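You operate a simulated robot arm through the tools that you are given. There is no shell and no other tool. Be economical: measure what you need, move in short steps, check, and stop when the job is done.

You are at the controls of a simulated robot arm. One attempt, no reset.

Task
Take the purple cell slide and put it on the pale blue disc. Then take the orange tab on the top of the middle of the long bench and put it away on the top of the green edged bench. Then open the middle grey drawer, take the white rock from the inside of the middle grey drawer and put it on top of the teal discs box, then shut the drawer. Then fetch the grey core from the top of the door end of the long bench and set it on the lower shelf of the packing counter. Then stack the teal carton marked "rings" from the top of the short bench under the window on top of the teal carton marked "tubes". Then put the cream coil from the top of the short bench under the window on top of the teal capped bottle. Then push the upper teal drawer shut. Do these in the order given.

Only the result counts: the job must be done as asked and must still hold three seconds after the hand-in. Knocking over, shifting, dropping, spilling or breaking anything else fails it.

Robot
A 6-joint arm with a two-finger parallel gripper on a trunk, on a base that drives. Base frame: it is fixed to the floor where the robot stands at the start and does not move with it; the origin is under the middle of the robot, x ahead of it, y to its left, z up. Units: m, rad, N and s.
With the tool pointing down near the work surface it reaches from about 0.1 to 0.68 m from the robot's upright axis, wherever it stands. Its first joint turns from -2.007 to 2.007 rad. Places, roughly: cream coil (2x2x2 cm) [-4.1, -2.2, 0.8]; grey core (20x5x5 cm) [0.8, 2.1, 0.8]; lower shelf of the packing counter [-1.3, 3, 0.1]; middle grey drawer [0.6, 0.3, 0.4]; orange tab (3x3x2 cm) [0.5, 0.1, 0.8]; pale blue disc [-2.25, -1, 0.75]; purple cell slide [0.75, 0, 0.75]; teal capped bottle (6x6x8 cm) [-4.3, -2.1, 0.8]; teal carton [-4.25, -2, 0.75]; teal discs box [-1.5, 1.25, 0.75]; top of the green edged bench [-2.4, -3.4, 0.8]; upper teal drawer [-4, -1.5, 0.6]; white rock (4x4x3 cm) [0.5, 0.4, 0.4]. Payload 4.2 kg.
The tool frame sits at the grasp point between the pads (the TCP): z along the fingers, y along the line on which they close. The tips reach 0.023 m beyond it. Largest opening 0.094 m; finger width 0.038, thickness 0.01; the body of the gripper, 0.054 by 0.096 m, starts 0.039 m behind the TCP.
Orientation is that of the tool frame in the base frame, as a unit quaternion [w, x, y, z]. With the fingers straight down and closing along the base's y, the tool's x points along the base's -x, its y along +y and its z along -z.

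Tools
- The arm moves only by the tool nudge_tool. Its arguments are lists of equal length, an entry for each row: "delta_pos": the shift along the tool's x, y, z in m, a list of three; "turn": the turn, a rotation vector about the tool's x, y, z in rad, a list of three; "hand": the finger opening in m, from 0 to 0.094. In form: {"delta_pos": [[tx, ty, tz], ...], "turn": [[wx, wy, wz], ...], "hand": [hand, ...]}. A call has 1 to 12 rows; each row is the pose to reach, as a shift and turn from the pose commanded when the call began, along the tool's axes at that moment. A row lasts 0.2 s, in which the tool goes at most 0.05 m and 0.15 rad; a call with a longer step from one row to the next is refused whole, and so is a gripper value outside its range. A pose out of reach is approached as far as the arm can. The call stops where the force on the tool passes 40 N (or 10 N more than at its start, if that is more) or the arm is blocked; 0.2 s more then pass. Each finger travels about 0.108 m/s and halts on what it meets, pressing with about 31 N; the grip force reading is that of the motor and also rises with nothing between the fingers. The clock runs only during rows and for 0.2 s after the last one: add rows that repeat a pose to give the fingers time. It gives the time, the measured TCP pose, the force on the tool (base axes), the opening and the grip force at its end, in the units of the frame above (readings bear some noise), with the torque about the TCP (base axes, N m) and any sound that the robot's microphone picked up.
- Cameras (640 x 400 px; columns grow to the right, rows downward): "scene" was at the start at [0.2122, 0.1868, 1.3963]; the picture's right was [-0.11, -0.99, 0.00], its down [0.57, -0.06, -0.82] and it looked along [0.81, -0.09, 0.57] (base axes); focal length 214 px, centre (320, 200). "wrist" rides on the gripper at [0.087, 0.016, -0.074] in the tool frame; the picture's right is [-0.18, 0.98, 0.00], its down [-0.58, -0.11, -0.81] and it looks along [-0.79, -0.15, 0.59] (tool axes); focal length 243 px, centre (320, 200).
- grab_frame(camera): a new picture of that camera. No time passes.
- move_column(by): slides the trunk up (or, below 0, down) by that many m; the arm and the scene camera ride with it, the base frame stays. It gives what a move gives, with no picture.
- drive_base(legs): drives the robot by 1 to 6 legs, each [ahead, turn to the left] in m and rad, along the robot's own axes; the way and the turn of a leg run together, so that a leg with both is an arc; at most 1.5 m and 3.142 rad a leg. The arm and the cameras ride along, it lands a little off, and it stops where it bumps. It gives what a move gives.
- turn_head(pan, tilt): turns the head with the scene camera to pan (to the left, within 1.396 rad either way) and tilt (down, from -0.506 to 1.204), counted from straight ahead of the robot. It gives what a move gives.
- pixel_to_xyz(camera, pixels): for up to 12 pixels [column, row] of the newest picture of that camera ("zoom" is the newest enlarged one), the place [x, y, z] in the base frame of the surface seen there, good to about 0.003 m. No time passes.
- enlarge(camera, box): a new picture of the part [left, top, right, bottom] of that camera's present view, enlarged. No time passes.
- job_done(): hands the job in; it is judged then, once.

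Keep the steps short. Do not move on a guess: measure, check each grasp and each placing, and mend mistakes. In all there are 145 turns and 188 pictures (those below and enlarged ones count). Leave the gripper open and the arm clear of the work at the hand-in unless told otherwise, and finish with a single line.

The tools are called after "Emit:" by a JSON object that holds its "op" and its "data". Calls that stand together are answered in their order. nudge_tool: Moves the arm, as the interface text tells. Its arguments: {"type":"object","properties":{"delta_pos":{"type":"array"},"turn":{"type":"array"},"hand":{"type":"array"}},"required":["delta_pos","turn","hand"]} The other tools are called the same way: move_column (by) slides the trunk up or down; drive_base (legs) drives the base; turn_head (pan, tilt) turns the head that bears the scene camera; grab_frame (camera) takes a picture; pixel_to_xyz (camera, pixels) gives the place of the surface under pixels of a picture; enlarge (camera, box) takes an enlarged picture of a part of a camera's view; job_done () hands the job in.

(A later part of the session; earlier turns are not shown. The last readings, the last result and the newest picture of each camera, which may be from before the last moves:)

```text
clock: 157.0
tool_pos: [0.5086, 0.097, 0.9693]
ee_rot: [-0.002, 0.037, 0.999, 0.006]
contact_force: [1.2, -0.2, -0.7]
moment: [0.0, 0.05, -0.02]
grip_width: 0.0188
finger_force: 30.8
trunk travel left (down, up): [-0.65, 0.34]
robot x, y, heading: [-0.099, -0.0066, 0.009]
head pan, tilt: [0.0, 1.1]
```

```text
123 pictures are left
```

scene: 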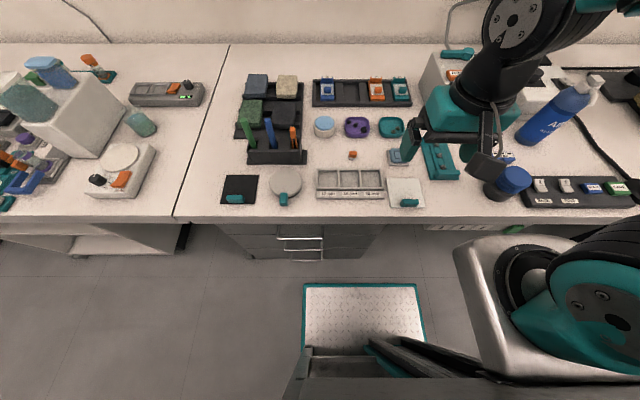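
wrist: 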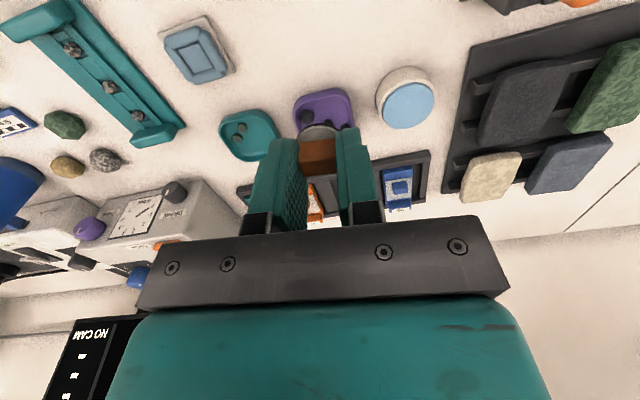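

Tab held (0.019). Retracting and driving toward the green-edged bench.

Emit:
{"op": "nudge_tool", "data": {"delta_pos": [[0.036, -0.025, 0], [0.072, -0.05, 0], [0.108, -0.075, 0], [0.144, -0.1, -0.01], [0.144, -0.1, -0.01]], "turn": [[0, 0, 0], [0, 0, 0], [0, 0, 0], [0, 0, 0], [0, 0, 0]], "hand": [0, 0, 0, 0, 0]}}

Emit:
{"op": "drive_base", "data": {"legs": [[-0.23, 0], [0, -1.64], [1.0, 0], [0.95, 0], [0, -0.965]]}}

```text
clock: 158.2
tool_pos: [0.3573, 0.0086, 0.9778]
ee_rot: [-0.001, 0.036, 0.999, 0.007]
contact_force: [-0.1, 0.6, 0.7]
moment: [0.05, -0.01, 0.01]
grip_width: 0.019
finger_force: 31.6
trunk travel left (down, up): [-0.65, 0.34]
robot x, y, heading: [-0.0995, -0.0108, 0.006]
head pan, tilt: [0.0, 1.1]
```

```text
clock: 175.7
tool_pos: [-0.7974, -2.2088, 0.9788]
ee_rot: [0.006, 0.972, 0.235, 0.002]
contact_force: [-0.9, 0.3, -0.1]
moment: [0.0, -0.01, 0.0]
grip_width: 0.0192
finger_force: 31.3
trunk travel left (down, up): [-0.65, 0.34]
robot x, y, heading: [-0.4132, -1.9585, -2.586]
head pan, tilt: [0.0, 1.1]
```

Emit:
{"op": "drive_base", "data": {"legs": [[0, -0.053], [0.955, 0], [0, -0.503], [0.7, 0], [0, 1.571]]}}

Emit:
{"op": "turn_head", "data": {"pan": 0, "tilt": 0.7}}

Emit:
{"op": "grab_frame", "data": {"camera": "scene"}}

```text
clock: 189.8
tool_pos: [-1.9352, -2.8902, 0.9776]
ee_rot: [0.004, 0.732, 0.682, 0.005]
contact_force: [-0.5, 0.5, -0.1]
moment: [-0.01, -0.02, -0.01]
grip_width: 0.0189
finger_force: 31.4
trunk travel left (down, up): [-0.65, 0.34]
robot x, y, heading: [-1.9558, -2.4338, -1.558]
head pan, tilt: [0.0, 1.1]
```

```text
clock: 190.7
tool_pos: [-1.935, -2.8901, 0.9784]
ee_rot: [0.003, 0.731, 0.682, 0.005]
contact_force: [-0.8, 0.3, -0.1]
moment: [0.0, 0.01, 0.03]
grip_width: 0.0191
finger_force: 31.0
trunk travel left (down, up): [-0.65, 0.34]
robot x, y, heading: [-1.9541, -2.4361, -1.56]
head pan, tilt: [0.0, 0.7]
```

```text
122 pictures are left
```

scene: 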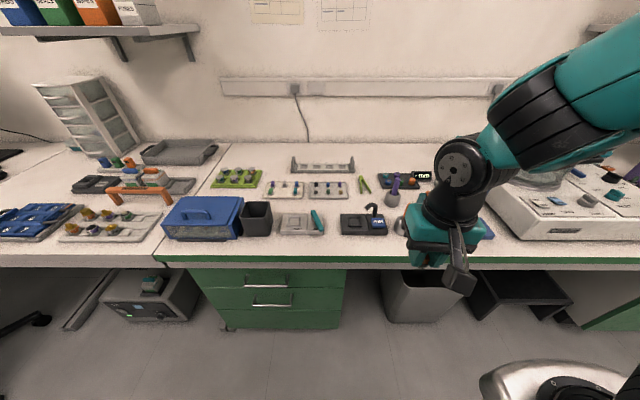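

Looking for a free spot on the green-edged bench. Zooming on the clear area.

Emit:
{"op": "enlarge", "data": {"camera": "scene", "box": [230, 150, 422, 270]}}

Emit:
{"op": "pixel_to_xyz", "data": {"camera": "zoom", "pixels": [[350, 330], [350, 300], [350, 360], [345, 240], [340, 180], [360, 100], [60, 60], [500, 330], [490, 190], [100, 160], [230, 40]]}}

```text
3.33 times, centred on (326, 210) of scene
```

zoom: 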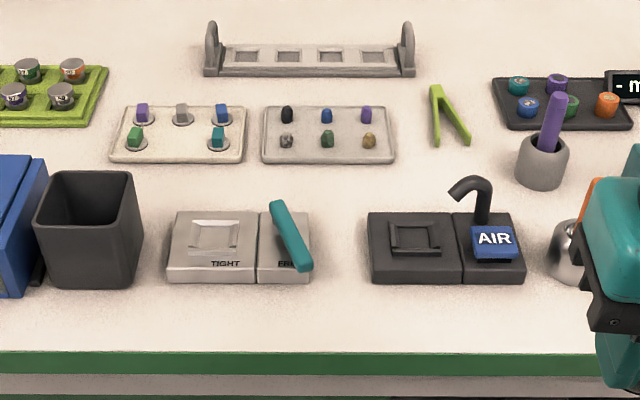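

```text
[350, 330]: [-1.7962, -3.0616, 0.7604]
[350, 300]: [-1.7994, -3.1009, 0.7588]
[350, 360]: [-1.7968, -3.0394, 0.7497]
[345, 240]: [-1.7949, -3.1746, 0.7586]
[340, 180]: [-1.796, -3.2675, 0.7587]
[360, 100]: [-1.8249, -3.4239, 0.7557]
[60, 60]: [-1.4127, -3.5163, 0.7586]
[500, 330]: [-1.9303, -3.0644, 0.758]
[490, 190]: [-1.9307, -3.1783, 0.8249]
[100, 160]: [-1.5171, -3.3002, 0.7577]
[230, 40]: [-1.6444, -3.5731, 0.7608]
```

A clear spot: the front strip at (-1.80,-3.085), z 0.759. Driving 0.1 m closer first.

Emit:
{"op": "drive_base", "data": {"legs": [[0.1, 0]]}}

```text
clock: 191.8
tool_pos: [-1.9341, -2.9923, 0.9789]
ee_rot: [0.003, 0.732, 0.681, 0.006]
contact_force: [-0.6, -0.4, -0.3]
moment: [0.0, 0.03, 0.04]
grip_width: 0.0187
finger_force: 31.3
trunk travel left (down, up): [-0.65, 0.34]
robot x, y, heading: [-1.953, -2.534, -1.557]
head pan, tilt: [0.0, 0.7]
```

Emit:
{"op": "nudge_tool", "data": {"delta_pos": [[-0.017, 0.028, 0.026], [-0.033, 0.056, 0.053], [-0.05, 0.083, 0.079], [-0.066, 0.111, 0.106], [-0.083, 0.139, 0.132], [-0.083, 0.139, 0.132]], "turn": [[0, 0, 0], [0, 0, 0], [0, 0, 0], [0, 0, 0], [0, 0, 0], [0, 0, 0]], "hand": [0, 0, 0, 0, 0, 0]}}

Emit:
{"op": "grab_frame", "data": {"camera": "scene"}}

Emit:
{"op": "grab_frame", "data": {"camera": "wrist"}}

```text
clock: 193.2
tool_pos: [-1.7988, -3.0823, 0.8461]
ee_rot: [0.004, 0.732, 0.681, 0.005]
contact_force: [-0.5, 1.1, -0.2]
moment: [0.01, 0.0, -0.02]
grip_width: 0.019
finger_force: 31.3
trunk travel left (down, up): [-0.65, 0.34]
robot x, y, heading: [-1.9525, -2.531, -1.564]
head pan, tilt: [0.0, 0.7]
```

```text
120 pictures are left
```

scene: 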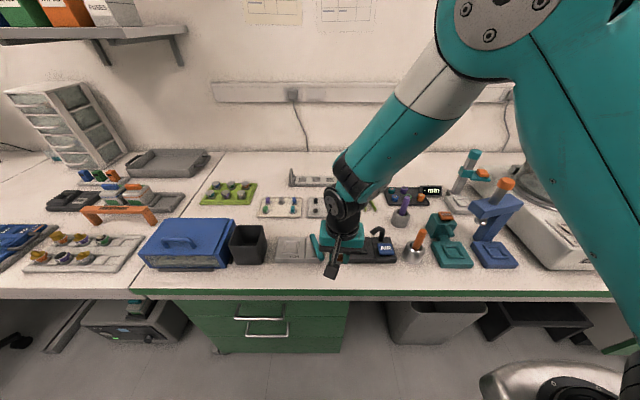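

```text
119 pictures are left
```

wrist: 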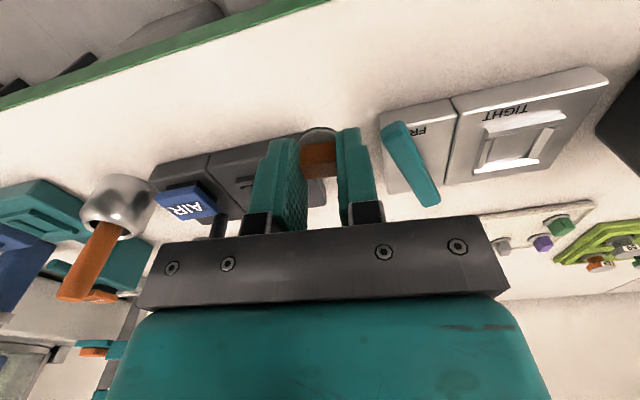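

Tab over the clear strip. Lowering to the bench (TCP z≈0.790) in steps.

Emit:
{"op": "nudge_tool", "data": {"delta_pos": [[0, 0, 0.02], [0, 0, 0.04], [0, 0, 0.05], [0, 0, 0.055], [0, 0, 0.055]], "turn": [[0, 0, 0], [0, 0, 0], [0, 0, 0], [0, 0, 0], [0, 0, 0]], "hand": [0, 0, 0, 0, 0]}}

Emit:
{"op": "nudge_tool", "data": {"delta_pos": [[0, 0, 0.002], [0, 0, 0.003], [0, 0, 0.003]], "turn": [[0, 0, 0], [0, 0, 0], [0, 0, 0]], "hand": [0, 0, 0]}}

```text
clock: 194.4
tool_pos: [-1.7984, -3.0844, 0.7924]
ee_rot: [0.003, 0.731, 0.682, 0.006]
contact_force: [0.5, -0.9, -0.4]
moment: [0.05, 0.01, 0.01]
grip_width: 0.0189
finger_force: 30.8
trunk travel left (down, up): [-0.65, 0.34]
robot x, y, heading: [-1.9539, -2.5345, -1.559]
head pan, tilt: [0.0, 0.7]
```

```text
clock: 195.2
tool_pos: [-1.797, -3.0845, 0.79]
ee_rot: [0.004, 0.732, 0.681, 0.007]
contact_force: [0.7, 0.1, 0.3]
moment: [-0.02, 0.01, 0.0]
grip_width: 0.019
finger_force: 31.0
trunk travel left (down, up): [-0.65, 0.34]
robot x, y, heading: [-1.9507, -2.536, -1.564]
head pan, tilt: [0.0, 0.7]
```

Emit:
{"op": "nudge_tool", "data": {"delta_pos": [[0, 0, 0.0015], [0, 0, 0.0015], [0, 0, 0.0015], [0, 0, 0.0015]], "turn": [[0, 0, 0], [0, 0, 0], [0, 0, 0], [0, 0, 0]], "hand": [0, 0.03, 0.04, 0.04]}}

Emit:
{"op": "nudge_tool", "data": {"delta_pos": [[0, 0, -0.02], [0, 0, -0.05], [0, 0, -0.09], [0, 0, -0.13], [0, 0, -0.17], [0, 0, -0.17]], "turn": [[0, 0, 0], [0, 0, 0], [0, 0, 0], [0, 0, 0], [0, 0, 0], [0, 0, 0]], "hand": [0.04, 0.04, 0.04, 0.04, 0.04, 0.04]}}

Emit:
{"op": "grab_frame", "data": {"camera": "wrist"}}

```text
clock: 196.2
tool_pos: [-1.7989, -3.0837, 0.7883]
ee_rot: [0.003, 0.732, 0.682, 0.006]
contact_force: [-0.8, -0.2, 0.6]
moment: [0.01, 0.0, -0.01]
grip_width: 0.0399
finger_force: 0.1
trunk travel left (down, up): [-0.65, 0.34]
robot x, y, heading: [-1.9519, -2.5277, -1.561]
head pan, tilt: [0.0, 0.7]
```

```text
clock: 197.6
tool_pos: [-1.8, -3.086, 0.9578]
ee_rot: [0.003, 0.732, 0.682, 0.005]
contact_force: [-0.8, -0.1, -0.4]
moment: [0.0, -0.01, 0.0]
grip_width: 0.0396
finger_force: 0.0
trunk travel left (down, up): [-0.65, 0.34]
robot x, y, heading: [-1.9549, -2.5315, -1.56]
head pan, tilt: [0.0, 0.7]
```

```text
118 pictures are left
```

wrist: 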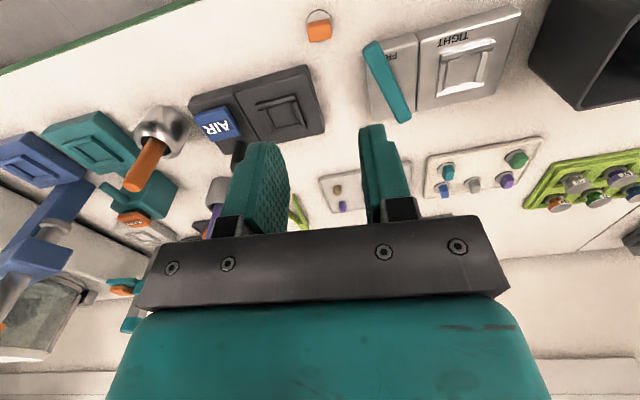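

The tab stands upright on the green-edged bench. Retracting the arm and driving back to the long bench for the drawer.

Emit:
{"op": "nudge_tool", "data": {"delta_pos": [[0.022, -0.034, -0.005], [0.045, -0.068, -0.01], [0.067, -0.102, -0.015], [0.09, -0.137, -0.02], [0.09, -0.137, -0.02]], "turn": [[0, 0, 0], [0, 0, 0], [0, 0, 0], [0, 0, 0], [0, 0, 0]], "hand": [0.06, 0.06, 0.06, 0.06, 0.06]}}

Emit:
{"op": "drive_base", "data": {"legs": [[-0.11, 0], [0, 1.56], [0.7, 0]]}}

```text
clock: 198.8
tool_pos: [-1.9327, -2.9845, 0.9775]
ee_rot: [0.003, 0.732, 0.681, 0.006]
contact_force: [-0.2, -0.7, 0.1]
moment: [0.03, -0.02, -0.01]
grip_width: 0.0601
finger_force: 0.1
trunk travel left (down, up): [-0.65, 0.34]
robot x, y, heading: [-1.9573, -2.5316, -1.564]
head pan, tilt: [0.0, 0.7]
```

```text
clock: 207.2
tool_pos: [-0.8093, -2.3878, 0.9776]
ee_rot: [-0.002, 0.031, 1.0, 0.006]
contact_force: [-0.8, -1.0, -0.1]
moment: [0.02, -0.02, 0.0]
grip_width: 0.0599
finger_force: 0.1
trunk travel left (down, up): [-0.65, 0.34]
robot x, y, heading: [-1.2662, -2.4108, 0.024]
head pan, tilt: [0.0, 0.7]
```

Emit:
{"op": "drive_base", "data": {"legs": [[0, 0.482], [0.99, 0], [0, 1.046], [1.4, 0], [0.75, 0], [0, -1.552]]}}

Emit:
{"op": "turn_head", "data": {"pan": 0.1, "tilt": 0.9}}

Emit:
{"op": "grab_frame", "data": {"camera": "scene"}}

```text
clock: 230.5
tool_pos: [0.1399, 0.2348, 0.9774]
ee_rot: [-0.002, 0.047, 0.999, 0.006]
contact_force: [0.1, -0.1, 1.2]
moment: [0.0, 0.01, -0.01]
grip_width: 0.0601
finger_force: 0.1
trunk travel left (down, up): [-0.65, 0.34]
robot x, y, heading: [-0.3138, 0.2298, -0.011]
head pan, tilt: [0.0, 0.7]
```

```text
clock: 231.2
tool_pos: [0.1409, 0.2352, 0.9778]
ee_rot: [-0.002, 0.046, 0.999, 0.006]
contact_force: [0.3, -0.2, -0.2]
moment: [-0.02, -0.02, 0.01]
grip_width: 0.0599
finger_force: 0.0
trunk travel left (down, up): [-0.65, 0.34]
robot x, y, heading: [-0.3119, 0.2264, -0.011]
head pan, tilt: [0.099, 0.901]
```

```text
117 pictures are left
```

scene: 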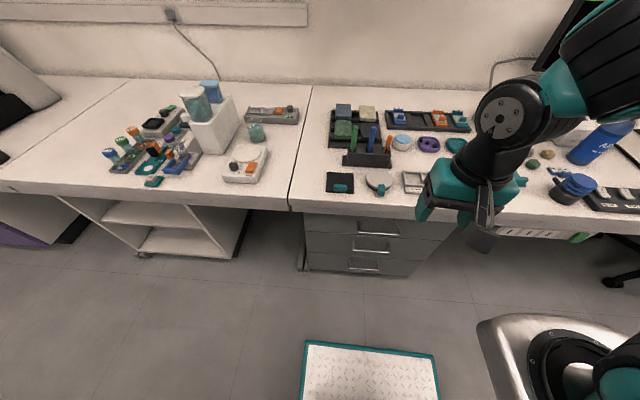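

Measuring the drawer fronts and handles.

Emit:
{"op": "enlarge", "data": {"camera": "scene", "box": [280, 190, 456, 300]}}

Emit:
{"op": "pixel_to_xyz", "data": {"camera": "zoom", "pixels": [[330, 217], [265, 215], [395, 220], [290, 216], [370, 219], [350, 158], [310, 283], [200, 200], [500, 210], [345, 205], [120, 240], [85, 100]]}}

```text
3.64 times, centred on (368, 245) of scene
```

zoom: 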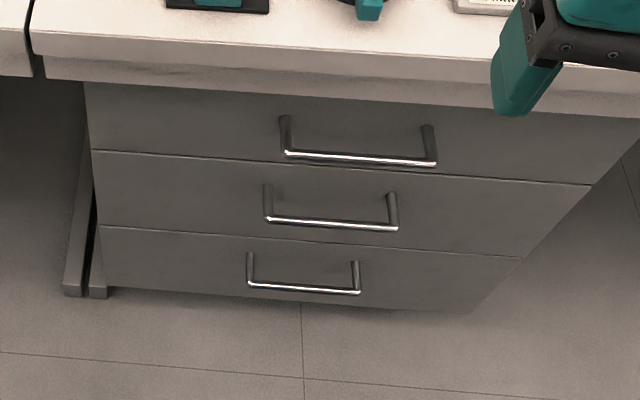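

```text
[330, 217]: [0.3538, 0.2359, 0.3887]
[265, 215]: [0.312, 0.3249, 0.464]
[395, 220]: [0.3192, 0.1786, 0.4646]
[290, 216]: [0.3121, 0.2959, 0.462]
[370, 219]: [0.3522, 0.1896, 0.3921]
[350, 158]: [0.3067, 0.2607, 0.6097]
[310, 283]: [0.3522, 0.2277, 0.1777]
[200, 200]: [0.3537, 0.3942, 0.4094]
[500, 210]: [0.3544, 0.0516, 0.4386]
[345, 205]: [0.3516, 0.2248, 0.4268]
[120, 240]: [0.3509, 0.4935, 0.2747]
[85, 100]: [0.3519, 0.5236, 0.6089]
```

Middle handle: bar at x≈0.312, z≈0.463, y 0.18–0.325. I'll pull it with the tool horizontal and fingers closing vertically. Backing up 0.19 m, straightening the yaw first.

Emit:
{"op": "drive_base", "data": {"legs": [[-0.19, 0.011]]}}

Emit:
{"op": "nudge_tool", "data": {"delta_pos": [[0, 0, 0], [0, 0, 0]], "turn": [[0, 0, -0.08], [0, 0, -0.08]], "hand": [0.06, 0.06]}}

Emit:
{"op": "nudge_tool", "data": {"delta_pos": [[-0.021, 0, 0], [-0.042, 0, 0], [-0.063, 0, 0], [-0.083, 0, 0], [-0.104, 0, 0], [-0.125, 0, 0], [-0.146, 0, 0], [-0.167, 0, 0], [-0.188, 0, 0], [-0.208, 0, 0], [-0.229, 0, 0], [-0.25, 0, 0]], "turn": [[-0.083, -0.083, 0.083], [-0.166, -0.166, 0.166], [-0.249, -0.249, 0.249], [-0.332, -0.332, 0.332], [-0.415, -0.415, 0.415], [-0.498, -0.498, 0.498], [-0.581, -0.581, 0.581], [-0.664, -0.664, 0.664], [-0.747, -0.747, 0.747], [-0.83, -0.83, 0.83], [-0.913, -0.913, 0.913], [-0.996, -0.996, 0.996]], "hand": [0.06, 0.06, 0.06, 0.06, 0.06, 0.06, 0.06, 0.06, 0.06, 0.06, 0.06, 0.06]}}

```text
clock: 232.8
tool_pos: [-0.0518, 0.2416, 0.9787]
ee_rot: [-0.001, 0.042, 0.999, 0.005]
contact_force: [0.1, 0.5, -0.4]
moment: [-0.02, -0.04, 0.02]
grip_width: 0.0599
finger_force: 0.1
trunk travel left (down, up): [-0.65, 0.34]
robot x, y, heading: [-0.5081, 0.2286, -0.001]
head pan, tilt: [0.099, 0.901]
```

```text
clock: 233.4
tool_pos: [-0.0509, 0.2414, 0.977]
ee_rot: [0.0, 0.002, 1.0, 0.006]
contact_force: [-0.3, 0.3, 0.3]
moment: [-0.03, 0.0, 0.0]
grip_width: 0.0601
finger_force: 0.2
trunk travel left (down, up): [-0.65, 0.34]
robot x, y, heading: [-0.5054, 0.2266, -0.001]
head pan, tilt: [0.099, 0.901]
```

```text
clock: 236.0
tool_pos: [0.2005, 0.2401, 0.9779]
ee_rot: [0.437, 0.442, 0.647, 0.442]
contact_force: [0.3, 0.1, 0.3]
moment: [0.03, 0.01, 0.03]
grip_width: 0.0599
finger_force: 0.1
trunk travel left (down, up): [-0.65, 0.34]
robot x, y, heading: [-0.5038, 0.225, -0.004]
head pan, tilt: [0.099, 0.901]
```

Finishing the rotation, then lowering the trunk to handle height.

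Emit:
{"op": "nudge_tool", "data": {"delta_pos": [[0, 0, 0], [0, 0, 0], [0, 0, 0], [0, 0, 0]], "turn": [[-0.07, -0.07, 0.07], [-0.142, -0.142, 0.142], [-0.213, -0.213, 0.213], [-0.213, -0.213, 0.213]], "hand": [0.06, 0.06, 0.06, 0.06]}}

Emit:
{"op": "move_column", "data": {"by": -0.5}}

Emit:
{"op": "turn_head", "data": {"pan": -0.1, "tilt": 0.5}}

Emit:
{"op": "grab_frame", "data": {"camera": "scene"}}

Emit:
{"op": "grab_frame", "data": {"camera": "wrist"}}

```text
clock: 237.0
tool_pos: [0.2388, 0.2537, 1.0034]
ee_rot: [0.497, 0.505, 0.497, 0.502]
contact_force: [-0.1, 0.2, 0.2]
moment: [-0.04, -0.03, 0.02]
grip_width: 0.0604
finger_force: 0.0
out of reach, approached as far as the arm can: row 1, 2, 3, 4
trunk travel left (down, up): [-0.65, 0.34]
robot x, y, heading: [-0.5021, 0.2273, -0.003]
head pan, tilt: [0.099, 0.901]
```

```text
refused: -0.5 is not a number from -0.4 to 0.4
```

```text
clock: 237.8
tool_pos: [0.2396, 0.253, 1.0029]
ee_rot: [0.497, 0.505, 0.497, 0.501]
contact_force: [0.1, 0.4, -0.2]
moment: [-0.01, 0.04, -0.01]
grip_width: 0.06
finger_force: 0.1
trunk travel left (down, up): [-0.65, 0.34]
robot x, y, heading: [-0.5004, 0.2255, -0.0]
head pan, tilt: [-0.099, 0.499]
```

```text
115 pictures are left
```

scene: 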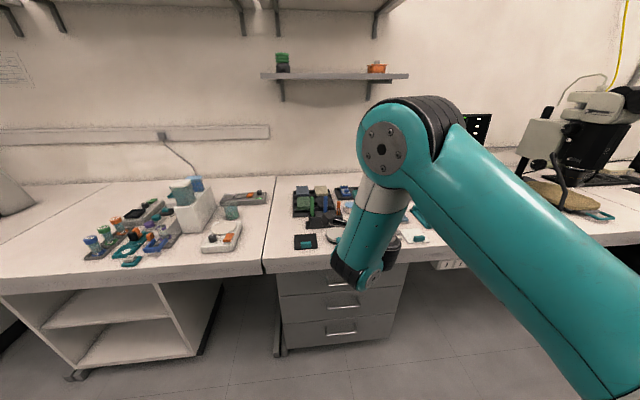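

```text
114 pictures are left
```

wrist: 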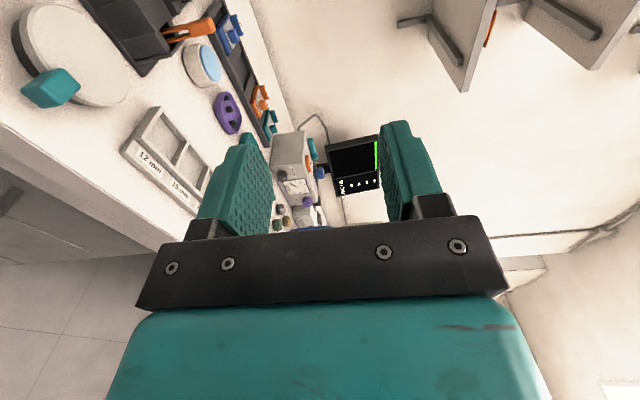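

Horizontal grip pose achieved at 0.74 m reach. Lowering the trunk 0.54 m in two steps.

Emit:
{"op": "move_column", "data": {"by": -0.4}}

Emit:
{"op": "move_column", "data": {"by": -0.14}}

Emit:
{"op": "grab_frame", "data": {"camera": "scene"}}

Emit:
{"op": "grab_frame", "data": {"camera": "wrist"}}

```text
clock: 241.7
tool_pos: [0.2384, 0.2535, 0.6032]
ee_rot: [0.497, 0.505, 0.496, 0.502]
contact_force: [0.0, 0.7, -0.5]
moment: [0.01, 0.01, -0.01]
grip_width: 0.06
finger_force: 0.0
trunk travel left (down, up): [-0.25, 0.74]
robot x, y, heading: [-0.5022, 0.2257, -0.007]
head pan, tilt: [-0.099, 0.499]
```

```text
clock: 243.3
tool_pos: [0.2383, 0.2545, 0.4627]
ee_rot: [0.497, 0.505, 0.497, 0.501]
contact_force: [-0.7, 0.5, 0.0]
moment: [0.02, 0.0, 0.01]
grip_width: 0.06
finger_force: 0.1
trunk travel left (down, up): [-0.11, 0.88]
robot x, y, heading: [-0.5022, 0.2246, 0.001]
head pan, tilt: [-0.099, 0.499]
```

```text
113 pictures are left
```

scene: 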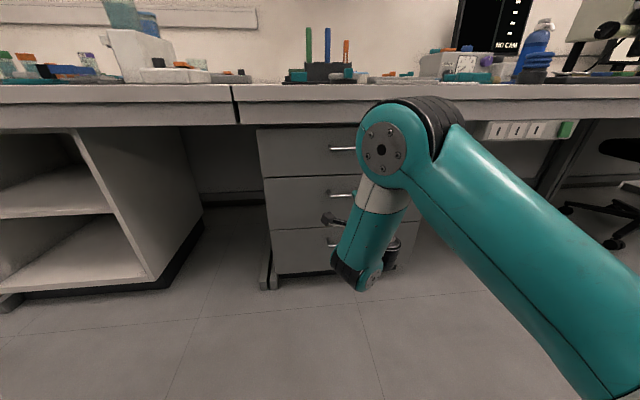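

```text
112 pictures are left
```

wrist: 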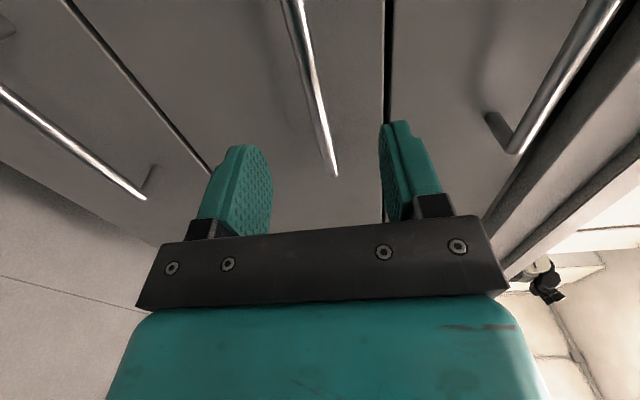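

The middle handle lies between the open fingers. Moving straight in 0.07 m and closing.

Emit:
{"op": "nudge_tool", "data": {"delta_pos": [[0, 0, 0.025], [0, 0, 0.05], [0, 0, 0.07], [0, 0, 0.07], [0, 0, 0.07], [0, 0, 0.07], [0, 0, 0.07]], "turn": [[0, 0, 0], [0, 0, 0], [0, 0, 0], [0, 0, 0], [0, 0, 0], [0, 0, 0], [0, 0, 0]], "hand": [0.06, 0.06, 0.06, 0.06, 0.0, 0.0, 0.0]}}

Emit:
{"op": "grab_frame", "data": {"camera": "wrist"}}

```text
clock: 244.9
tool_pos: [0.31, 0.253, 0.4611]
ee_rot: [0.496, 0.505, 0.5, 0.499]
contact_force: [-1.2, 1.9, -17.5]
moment: [-1.83, -0.01, 0.22]
grip_width: 0.0117
finger_force: 45.2
trunk travel left (down, up): [-0.11, 0.88]
robot x, y, heading: [-0.5023, 0.2275, -0.005]
head pan, tilt: [-0.099, 0.499]
```

```text
111 pictures are left
```

wrist: 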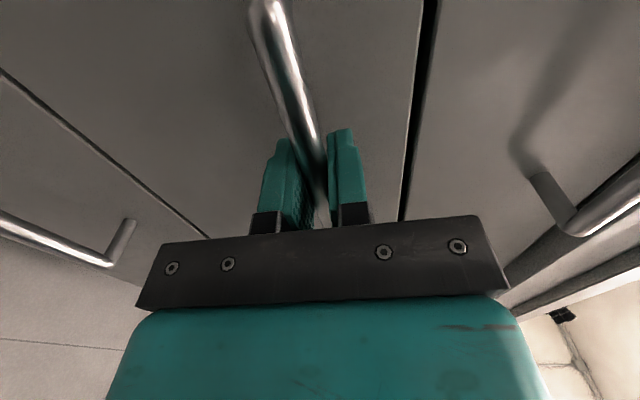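

Bar gripped (0.0117). There's a 17 N downward load, so I'll ease down 3 mm while pulling back 0.065 m with the arm.

Emit:
{"op": "nudge_tool", "data": {"delta_pos": [[0, -0.003, 0], [0, -0.003, -0.015], [0, -0.003, -0.03], [0, -0.003, -0.045], [0, -0.003, -0.06], [0, -0.003, -0.06]], "turn": [[0, 0, 0], [0, 0, 0], [0, 0, 0], [0, 0, 0], [0, 0, 0], [0, 0, 0]], "hand": [0, 0, 0, 0, 0, 0]}}

Emit:
{"op": "grab_frame", "data": {"camera": "wrist"}}

```text
clock: 246.3
tool_pos: [0.2497, 0.252, 0.4597]
ee_rot: [0.5, 0.504, 0.497, 0.5]
contact_force: [-0.8, -14.7, 8.1]
moment: [-1.78, 0.03, 0.67]
grip_width: 0.0118
finger_force: 45.0
trunk travel left (down, up): [-0.11, 0.88]
robot x, y, heading: [-0.5037, 0.2284, 0.0]
head pan, tilt: [-0.099, 0.499]
```

```text
110 pictures are left
```

wrist: 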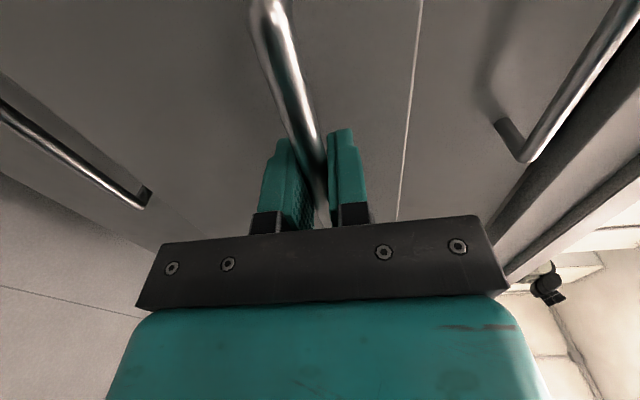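

The drawer is coming (6 cm out). Before backing up with the base I'll look behind at the island's underside.

Emit:
{"op": "turn_head", "data": {"pan": 1.39, "tilt": 0.7}}

Emit:
{"op": "grab_frame", "data": {"camera": "scene"}}

Emit:
{"op": "pixel_to_xyz", "data": {"camera": "scene", "pixels": [[20, 200], [60, 200], [20, 300], [100, 200], [60, 300], [20, 380], [150, 200], [100, 330], [200, 390]]}}

```text
clock: 247.9
tool_pos: [0.2504, 0.2521, 0.4595]
ee_rot: [0.498, 0.504, 0.497, 0.501]
contact_force: [2.0, -24.8, 17.3]
moment: [-1.65, -0.04, -0.36]
grip_width: 0.0118
finger_force: 44.9
trunk travel left (down, up): [-0.11, 0.88]
robot x, y, heading: [-0.5039, 0.2264, 0.002]
head pan, tilt: [1.389, 0.7]
```

```text
109 pictures are left
```

scene: 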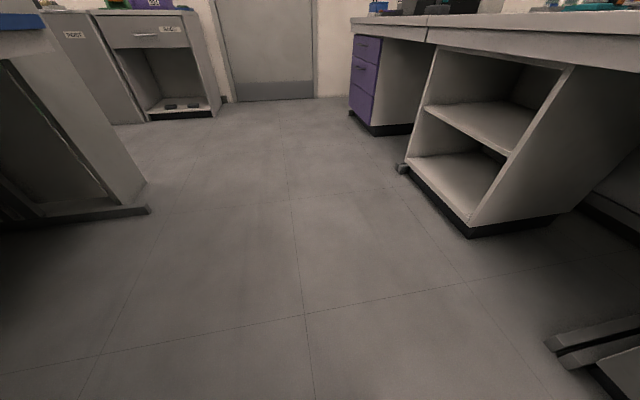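

```text
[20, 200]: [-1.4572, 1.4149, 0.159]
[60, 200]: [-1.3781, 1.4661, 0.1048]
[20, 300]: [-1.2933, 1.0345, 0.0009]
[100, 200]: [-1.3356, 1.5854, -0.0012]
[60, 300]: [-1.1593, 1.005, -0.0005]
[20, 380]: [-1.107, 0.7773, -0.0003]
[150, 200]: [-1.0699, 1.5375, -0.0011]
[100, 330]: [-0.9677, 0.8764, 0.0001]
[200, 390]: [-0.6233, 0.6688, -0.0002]
```

Floor is free behind at least to x≈-1.0. Backing the base 0.13 m while gripping the handle.

Emit:
{"op": "drive_base", "data": {"legs": [[-0.13, 0]]}}

Emit:
{"op": "turn_head", "data": {"pan": 0.0, "tilt": 0.6}}

Emit:
{"op": "grab_frame", "data": {"camera": "scene"}}

```text
clock: 249.4
tool_pos: [0.1202, 0.253, 0.4597]
ee_rot: [0.501, 0.503, 0.497, 0.499]
contact_force: [0.1, 0.6, 1.2]
moment: [-0.62, -0.03, 0.16]
grip_width: 0.0118
finger_force: 45.5
trunk travel left (down, up): [-0.11, 0.88]
robot x, y, heading: [-0.6331, 0.2252, -0.004]
head pan, tilt: [1.389, 0.7]
stopped in leg 1: the force on the tool passed its limit at 42 N (the readings are from after the stop); the commanded pose is now the measured one
```

```text
clock: 250.9
tool_pos: [0.1215, 0.2527, 0.4601]
ee_rot: [0.5, 0.505, 0.497, 0.498]
contact_force: [-0.8, 1.3, 2.4]
moment: [-1.03, 0.04, -0.04]
grip_width: 0.0117
finger_force: 44.8
trunk travel left (down, up): [-0.11, 0.88]
robot x, y, heading: [-0.6362, 0.2289, -0.001]
head pan, tilt: [0.0, 0.6]
```

```text
108 pictures are left
```

scene: 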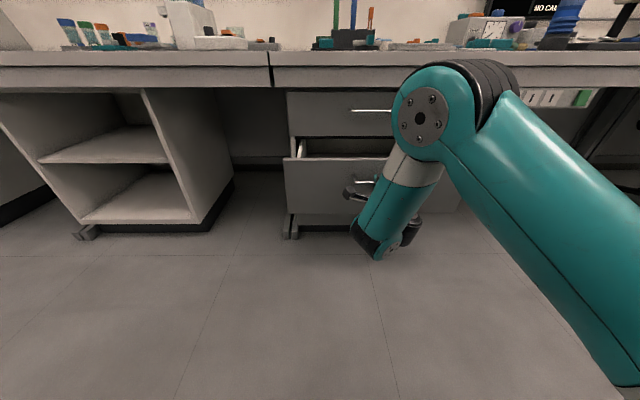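

The drawer is ~0.19 m out; the pull ended on a force limit. I'll try a bit more to see if that's the end stop.

Emit:
{"op": "drive_base", "data": {"legs": [[-0.06, 0]]}}

```text
clock: 251.8
tool_pos: [0.0851, 0.254, 0.4596]
ee_rot: [0.501, 0.505, 0.499, 0.495]
contact_force: [-1.0, 4.9, -57.9]
moment: [-0.56, -0.04, -0.69]
grip_width: 0.0116
finger_force: 45.2
trunk travel left (down, up): [-0.11, 0.88]
robot x, y, heading: [-0.6677, 0.2288, 0.007]
head pan, tilt: [0.0, 0.6]
stopped in leg 1: the force on the tool passed its limit at 45 N (the readings are from after the stop); the commanded pose is now the measured one
```

Drawer is now ~0.225 m out. Opening the fingers, pitching the tool down around the bar, then backing out up and away.

Emit:
{"op": "nudge_tool", "data": {"delta_pos": [[0, 0, 0], [0, 0, 0], [0, 0, 0], [0, 0, 0]], "turn": [[0, 0, 0], [0, 0, 0], [0, 0, 0], [0, 0, 0]], "hand": [0.03, 0.05, 0.06, 0.06]}}

Emit:
{"op": "nudge_tool", "data": {"delta_pos": [[0, 0, 0], [0, 0, 0], [0, 0, 0], [0, 0, 0], [0, 0, -0.02], [0, 0.015, -0.045], [0, 0.03, -0.07], [0, 0.03, -0.07]], "turn": [[0.14, 0, 0], [0.28, 0, 0], [0.42, 0, 0], [0.5, 0, 0], [0.5, 0, 0], [0.5, 0, 0], [0.5, 0, 0], [0.5, 0, 0]], "hand": [0.06, 0.06, 0.06, 0.06, 0.06, 0.06, 0.06, 0.06]}}

Emit:
{"op": "grab_frame", "data": {"camera": "wrist"}}

```text
clock: 252.8
tool_pos: [0.0845, 0.2536, 0.4693]
ee_rot: [0.506, 0.501, 0.493, 0.499]
contact_force: [-0.5, 0.0, 0.3]
moment: [-0.01, 0.01, -0.01]
grip_width: 0.06
finger_force: 0.0
trunk travel left (down, up): [-0.11, 0.88]
robot x, y, heading: [-0.6682, 0.2244, 0.006]
head pan, tilt: [0.0, 0.6]
```

```text
clock: 254.7
tool_pos: [0.0132, 0.255, 0.4997]
ee_rot: [0.366, 0.61, 0.602, 0.363]
contact_force: [0.3, 0.6, 0.3]
moment: [-0.04, 0.01, -0.02]
grip_width: 0.06
finger_force: 0.1
trunk travel left (down, up): [-0.11, 0.88]
robot x, y, heading: [-0.6648, 0.2252, 0.002]
head pan, tilt: [0.0, 0.6]
```

```text
107 pictures are left
```

wrist: 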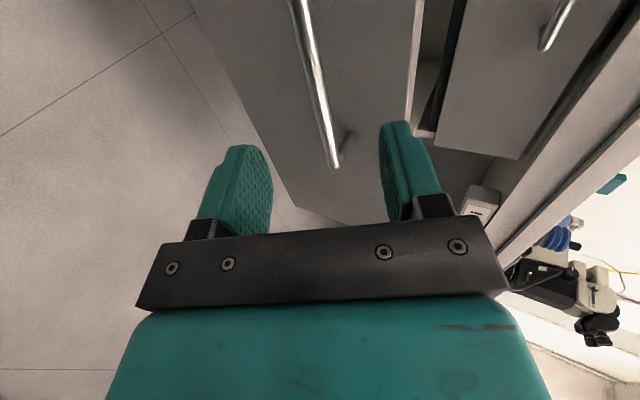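

Clear of the handle. Raising the trunk 0.4 m and swinging the tool back to vertical.

Emit:
{"op": "move_column", "data": {"by": 0.4}}

Emit:
{"op": "nudge_tool", "data": {"delta_pos": [[0, 0, 0], [0, 0, 0], [0, 0, 0], [0, 0, 0], [0, 0, 0], [0, 0, 0], [0, 0, 0], [0, 0, 0], [0, 0, 0]], "turn": [[0.135, 0, 0], [0.27, 0, 0], [0.405, 0, 0], [0.54, 0, 0], [0.675, 0, 0], [0.81, 0, 0], [0.945, 0, 0], [1.08, 0, 0], [1.08, 0, 0]], "hand": [0.06, 0.06, 0.06, 0.06, 0.06, 0.06, 0.06, 0.06, 0.06]}}

Emit:
{"op": "nudge_tool", "data": {"delta_pos": [[0, 0, 0], [0, 0, 0], [0, 0, 0], [0, 0, 0], [0, 0, 0], [0, 0, 0], [0, 0, 0], [0, 0, 0], [0, 0, 0], [0, 0, 0], [0, 0, 0], [0, 0, 0]], "turn": [[0, 0, -0.14], [0, 0, -0.28], [0, 0, -0.42], [0, 0, -0.56], [0, 0, -0.7], [0, 0, -0.84], [0, 0, -0.98], [0, 0, -1.12], [0, 0, -1.26], [0, 0, -1.4], [0, 0, -1.54], [0, 0, -1.57]], "hand": [0.06, 0.06, 0.06, 0.06, 0.06, 0.06, 0.06, 0.06, 0.06, 0.06, 0.06, 0.06]}}

Emit:
{"op": "turn_head", "data": {"pan": 0.1, "tilt": 0.8}}

Emit:
{"op": "grab_frame", "data": {"camera": "scene"}}

```text
clock: 258.5
tool_pos: [0.0136, 0.2551, 0.9003]
ee_rot: [0.367, 0.611, 0.601, 0.362]
contact_force: [0.0, 0.5, -0.5]
moment: [-0.01, 0.01, 0.01]
grip_width: 0.0599
finger_force: 0.0
trunk travel left (down, up): [-0.51, 0.48]
robot x, y, heading: [-0.6716, 0.2276, 0.003]
head pan, tilt: [0.0, 0.6]
```

```text
clock: 260.5
tool_pos: [0.0132, 0.2558, 0.8999]
ee_rot: [-0.001, 0.712, 0.702, 0.0]
contact_force: [0.4, -0.4, 0.2]
moment: [0.01, 0.01, 0.04]
grip_width: 0.0599
finger_force: 0.1
trunk travel left (down, up): [-0.51, 0.48]
robot x, y, heading: [-0.6661, 0.227, 0.003]
head pan, tilt: [0.0, 0.6]
```

```text
clock: 263.1
tool_pos: [0.0138, 0.2553, 0.9]
ee_rot: [0.001, 0.007, 1.0, 0.001]
contact_force: [-0.3, 0.2, -0.3]
moment: [0.0, 0.0, 0.02]
grip_width: 0.0602
finger_force: 0.0
trunk travel left (down, up): [-0.51, 0.48]
robot x, y, heading: [-0.667, 0.2293, 0.006]
head pan, tilt: [0.0, 0.6]
```

```text
clock: 263.8
tool_pos: [0.013, 0.2564, 0.8997]
ee_rot: [0.001, 0.007, 1.0, 0.001]
contact_force: [0.0, 0.0, -0.6]
moment: [0.01, 0.01, 0.0]
grip_width: 0.0598
finger_force: 0.1
trunk travel left (down, up): [-0.51, 0.48]
robot x, y, heading: [-0.6671, 0.2238, 0.008]
head pan, tilt: [0.099, 0.799]
```

```text
106 pictures are left
```

scene: 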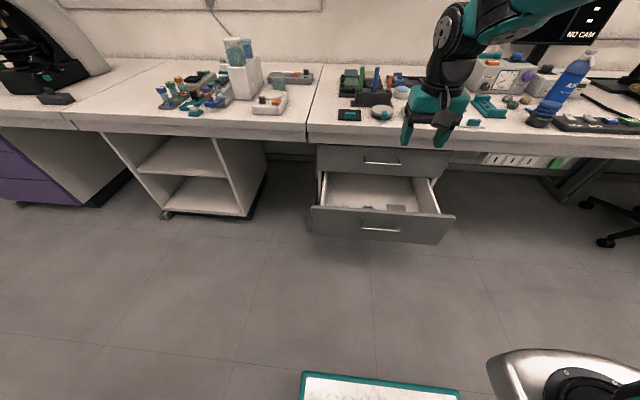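

Drawer is open. Zooming in.

Emit:
{"op": "enlarge", "data": {"camera": "scene", "box": [304, 160, 464, 260]}}

Emit:
{"op": "pixel_to_xyz", "data": {"camera": "zoom", "pixels": [[380, 195], [370, 185], [250, 195], [300, 270], [150, 120], [300, 190], [340, 185], [530, 200], [60, 190], [250, 170], [200, 205], [300, 205]]}}

```text
4.00 times, centred on (384, 210) of scene
```

zoom: 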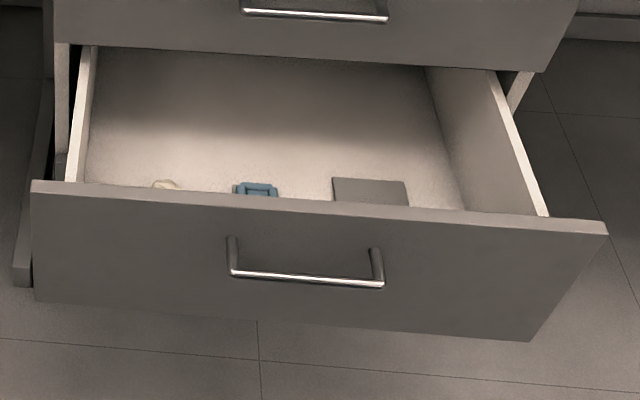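

```text
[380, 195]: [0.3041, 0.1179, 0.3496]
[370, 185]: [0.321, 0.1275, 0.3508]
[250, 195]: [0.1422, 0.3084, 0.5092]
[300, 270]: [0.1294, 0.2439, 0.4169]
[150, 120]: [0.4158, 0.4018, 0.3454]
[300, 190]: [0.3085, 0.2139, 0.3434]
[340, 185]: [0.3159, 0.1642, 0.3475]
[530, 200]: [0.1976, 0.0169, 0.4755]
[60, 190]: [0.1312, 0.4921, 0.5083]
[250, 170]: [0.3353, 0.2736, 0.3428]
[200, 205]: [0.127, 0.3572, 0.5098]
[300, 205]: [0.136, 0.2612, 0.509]
```

The white rock peeks at zoom (165,184), y≈0.40, close behind the drawer front. I'll retract the arm a bit, drive 0.35 m forward (base plate passes under the drawer) and raise the trunk to see inside.

Emit:
{"op": "nudge_tool", "data": {"delta_pos": [[0.04, 0, -0.02], [0.08, 0, -0.04], [0.12, 0, -0.06], [0.16, 0, -0.07], [0.2, 0, -0.07], [0.24, 0, -0.07], [0.24, 0, -0.07]], "turn": [[0, 0, 0], [0, 0, 0], [0, 0, 0], [0, 0, 0], [0, 0, 0], [0, 0, 0], [0, 0, 0]], "hand": [0.06, 0.06, 0.06, 0.06, 0.06, 0.06, 0.06]}}

Emit:
{"op": "drive_base", "data": {"legs": [[0.33, 0]]}}

Emit:
{"op": "turn_head", "data": {"pan": 0.1, "tilt": 1.0}}

Emit:
{"op": "grab_frame", "data": {"camera": "scene"}}

```text
clock: 265.4
tool_pos: [-0.2264, 0.2587, 0.9699]
ee_rot: [0.001, 0.007, 1.0, 0.001]
contact_force: [0.1, -0.2, 0.3]
moment: [0.02, 0.0, -0.02]
grip_width: 0.0601
finger_force: 0.1
trunk travel left (down, up): [-0.51, 0.48]
robot x, y, heading: [-0.6669, 0.2267, 0.008]
head pan, tilt: [0.099, 0.799]
```

```text
clock: 267.5
tool_pos: [0.0909, 0.2581, 0.9692]
ee_rot: [0.002, 0.008, 1.0, 0.0]
contact_force: [-0.1, 0.2, -0.1]
moment: [0.0, 0.04, 0.01]
grip_width: 0.0599
finger_force: 0.0
trunk travel left (down, up): [-0.51, 0.48]
robot x, y, heading: [-0.3491, 0.227, 0.002]
head pan, tilt: [0.099, 0.799]
```

```text
clock: 268.3
tool_pos: [0.0923, 0.2586, 0.9698]
ee_rot: [0.002, 0.009, 1.0, 0.001]
contact_force: [-0.3, 0.2, -0.7]
moment: [-0.04, -0.02, 0.0]
grip_width: 0.0597
finger_force: 0.1
trunk travel left (down, up): [-0.51, 0.48]
robot x, y, heading: [-0.3505, 0.225, 0.002]
head pan, tilt: [0.099, 1.0]
```

```text
104 pictures are left
```

scene: 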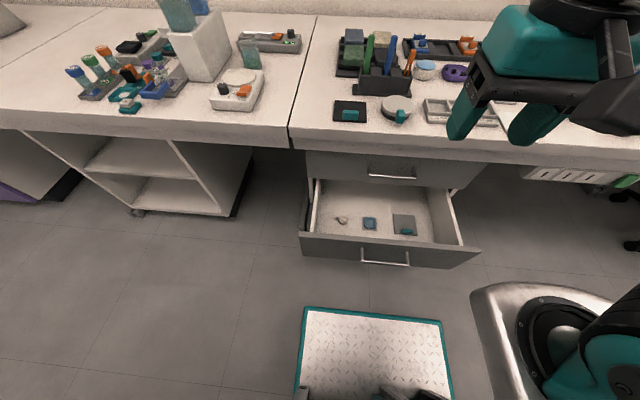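

Emit:
{"op": "enlarge", "data": {"camera": "scene", "box": [310, 190, 406, 250]}}

Emit:
{"op": "pixel_to_xyz", "data": {"camera": "zoom", "pixels": [[205, 195], [190, 190], [235, 205], [215, 180], [215, 215], [215, 240], [215, 205], [330, 300], [225, 188], [320, 60], [30, 100]]}}

```text
6.67 times, centred on (358, 220) of scene
```

zoom: 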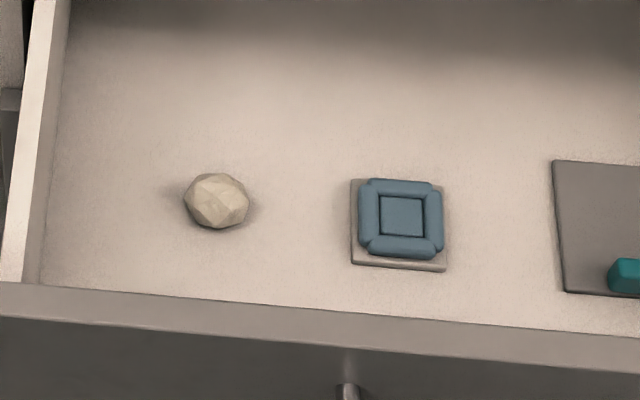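

```text
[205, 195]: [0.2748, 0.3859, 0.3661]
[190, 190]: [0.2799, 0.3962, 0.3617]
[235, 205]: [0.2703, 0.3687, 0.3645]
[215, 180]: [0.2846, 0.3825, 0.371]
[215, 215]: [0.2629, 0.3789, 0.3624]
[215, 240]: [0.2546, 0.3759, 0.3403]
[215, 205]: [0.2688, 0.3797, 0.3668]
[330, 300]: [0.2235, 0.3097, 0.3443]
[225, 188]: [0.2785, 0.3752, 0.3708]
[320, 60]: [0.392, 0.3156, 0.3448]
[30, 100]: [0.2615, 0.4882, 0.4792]
```

Rock: centre (0.277, 0.382), top 0.372. It's close to the bench overhang for a vertical tool, so I'll pull the drawer further by hooking the front panel from inside. First lower the trunk and move over the drawer behind the panel (panel top z≈0.509, inner face x≈0.146).

Emit:
{"op": "move_column", "data": {"by": -0.33}}

Emit:
{"op": "nudge_tool", "data": {"delta_pos": [[-0.025, -0.002, 0], [-0.05, -0.004, 0], [-0.075, -0.006, 0], [-0.1, -0.008, 0.02], [-0.1, -0.008, 0.04], [-0.1, -0.008, 0.04]], "turn": [[0, 0, 0], [0, 0, 0], [0, 0, 0], [0, 0, 0], [0, 0, 0], [0, 0, 0]], "hand": [0.03, 0.0, 0, 0, 0, 0]}}

Emit:
{"op": "grab_frame", "data": {"camera": "scene"}}

Emit:
{"op": "grab_frame", "data": {"camera": "wrist"}}

```text
clock: 271.5
tool_pos: [0.0915, 0.2577, 0.6397]
ee_rot: [0.001, 0.008, 1.0, 0.001]
contact_force: [0.5, -0.2, -0.7]
moment: [-0.01, 0.04, 0.0]
grip_width: 0.0596
finger_force: 0.0
trunk travel left (down, up): [-0.18, 0.81]
robot x, y, heading: [-0.3482, 0.2293, 0.003]
head pan, tilt: [0.099, 1.0]
```

```text
clock: 272.9
tool_pos: [0.1901, 0.2485, 0.601]
ee_rot: [0.001, 0.009, 1.0, 0.0]
contact_force: [-0.6, 0.6, 0.3]
moment: [0.01, -0.04, -0.02]
grip_width: 0.0
finger_force: 31.2
trunk travel left (down, up): [-0.18, 0.81]
robot x, y, heading: [-0.3491, 0.2287, 0.002]
head pan, tilt: [0.099, 1.0]
```

```text
102 pictures are left
```

scene: 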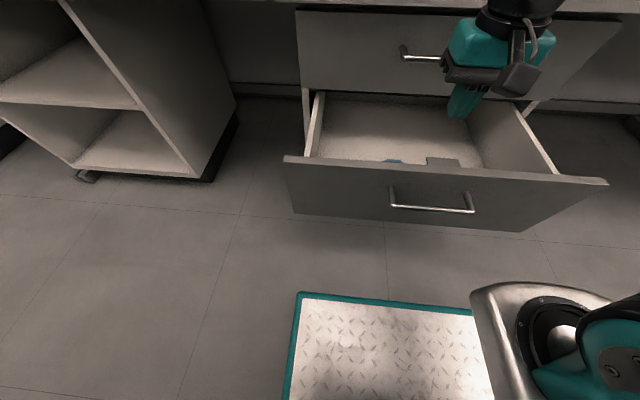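

```text
101 pictures are left
```

wrist: 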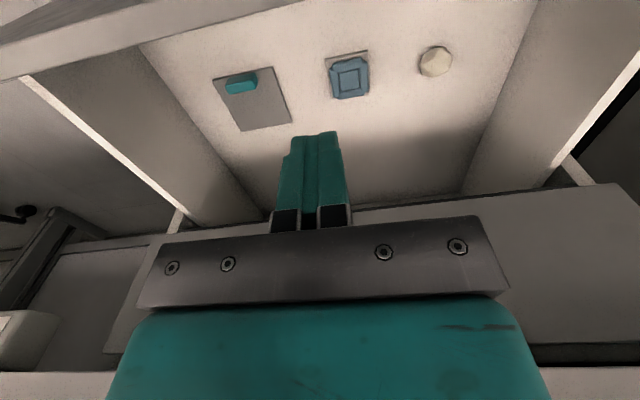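

Good view: rock at wrist (435,62). Lowering the closed fingers behind the panel and pulling toward the robot.

Emit:
{"op": "nudge_tool", "data": {"delta_pos": [[0, 0, 0.04], [0, 0, 0.08], [0, 0, 0.108], [0, 0, 0.108]], "turn": [[0, 0, 0], [0, 0, 0], [0, 0, 0], [0, 0, 0]], "hand": [0, 0, 0, 0]}}

Emit:
{"op": "nudge_tool", "data": {"delta_pos": [[0.015, 0, 0], [0.03, 0, 0], [0.045, 0, 0], [0.06, 0, 0], [0.075, 0, 0], [0.09, 0, 0], [0.1, 0, 0], [0.1, 0, 0]], "turn": [[0, 0, 0], [0, 0, 0], [0, 0, 0], [0, 0, 0], [0, 0, 0], [0, 0, 0], [0, 0, 0], [0, 0, 0]], "hand": [0, 0, 0, 0, 0, 0, 0, 0]}}

Emit:
{"op": "grab_frame", "data": {"camera": "wrist"}}

```text
clock: 273.9
tool_pos: [0.1904, 0.2491, 0.4929]
ee_rot: [0.002, 0.009, 1.0, 0.001]
contact_force: [1.0, 0.1, -1.0]
moment: [-0.03, -0.03, 0.0]
grip_width: 0.0
finger_force: 30.9
trunk travel left (down, up): [-0.18, 0.81]
robot x, y, heading: [-0.3477, 0.2269, 0.003]
head pan, tilt: [0.099, 1.0]
```

```text
clock: 275.7
tool_pos: [0.0951, 0.2521, 0.493]
ee_rot: [0.001, 0.008, 1.0, 0.0]
contact_force: [-0.6, -0.7, -0.8]
moment: [-0.02, 0.03, -0.01]
grip_width: 0.0
finger_force: 31.4
out of reach, approached as far as the arm can: row 7, 8
trunk travel left (down, up): [-0.18, 0.81]
robot x, y, heading: [-0.3492, 0.2298, 0.003]
head pan, tilt: [0.099, 1.0]
```

```text
100 pictures are left
```

wrist: 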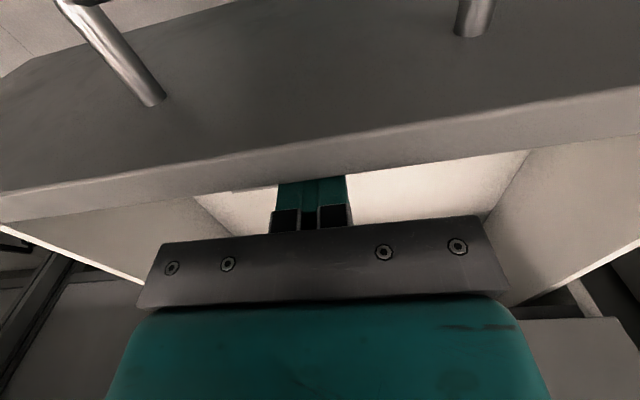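

The drawer moved ~7 cm more. Raising the tool and looking at the rock again.

Emit:
{"op": "nudge_tool", "data": {"delta_pos": [[-0.015, 0, 0], [-0.025, 0.01, -0.04], [-0.035, 0.03, -0.08], [-0.05, 0.05, -0.12], [-0.05, 0.05, -0.12]], "turn": [[0, 0, 0], [0, 0, 0], [0, 0, 0], [0, 0, 0], [0, 0, 0]], "hand": [0, 0.02, 0.06, 0.08, 0.08]}}

Emit:
{"op": "grab_frame", "data": {"camera": "wrist"}}

```text
clock: 276.9
tool_pos: [0.1456, 0.3011, 0.6146]
ee_rot: [0.003, 0.009, 1.0, 0.001]
contact_force: [-0.6, -0.4, 1.1]
moment: [0.0, 0.0, -0.01]
grip_width: 0.0799
finger_force: 0.1
trunk travel left (down, up): [-0.18, 0.81]
robot x, y, heading: [-0.3443, 0.2271, 0.007]
head pan, tilt: [0.099, 1.0]
```

```text
99 pictures are left
```

wrist: 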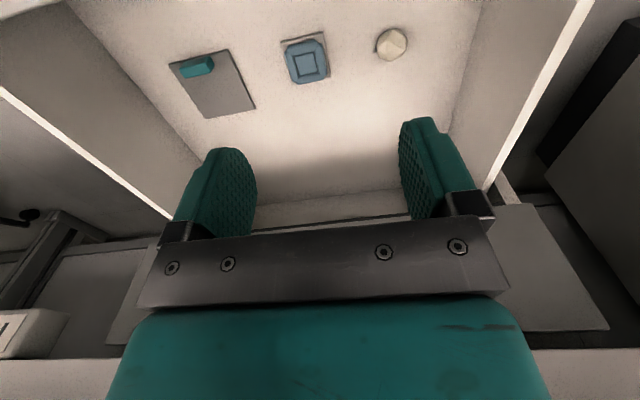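

Emit:
{"op": "enlarge", "data": {"camera": "wrist", "box": [350, 10, 430, 60]}}

Emit:
{"op": "pixel_to_xyz", "data": {"camera": "zoom", "pixels": [[325, 270], [325, 200], [325, 350], [220, 270], [430, 250], [350, 150], [320, 390]]}}

Emit:
{"op": "pixel_to_xyz", "data": {"camera": "wrist", "pixels": [[390, 80], [480, 40], [540, 110], [430, 20]]}}

```text
8.00 times, centred on (390, 35) of wrist
```

zoom: 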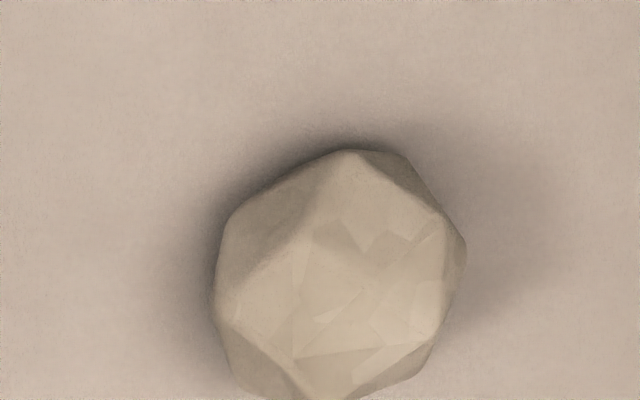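

```text
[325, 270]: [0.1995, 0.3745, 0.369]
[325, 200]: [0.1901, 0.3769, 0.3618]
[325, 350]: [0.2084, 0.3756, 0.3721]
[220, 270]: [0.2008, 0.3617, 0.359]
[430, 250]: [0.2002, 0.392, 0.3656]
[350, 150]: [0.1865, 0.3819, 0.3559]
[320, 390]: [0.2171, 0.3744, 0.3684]
```

```text
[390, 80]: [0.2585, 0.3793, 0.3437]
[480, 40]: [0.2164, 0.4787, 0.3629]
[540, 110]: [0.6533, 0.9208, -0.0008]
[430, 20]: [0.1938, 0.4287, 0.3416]
```

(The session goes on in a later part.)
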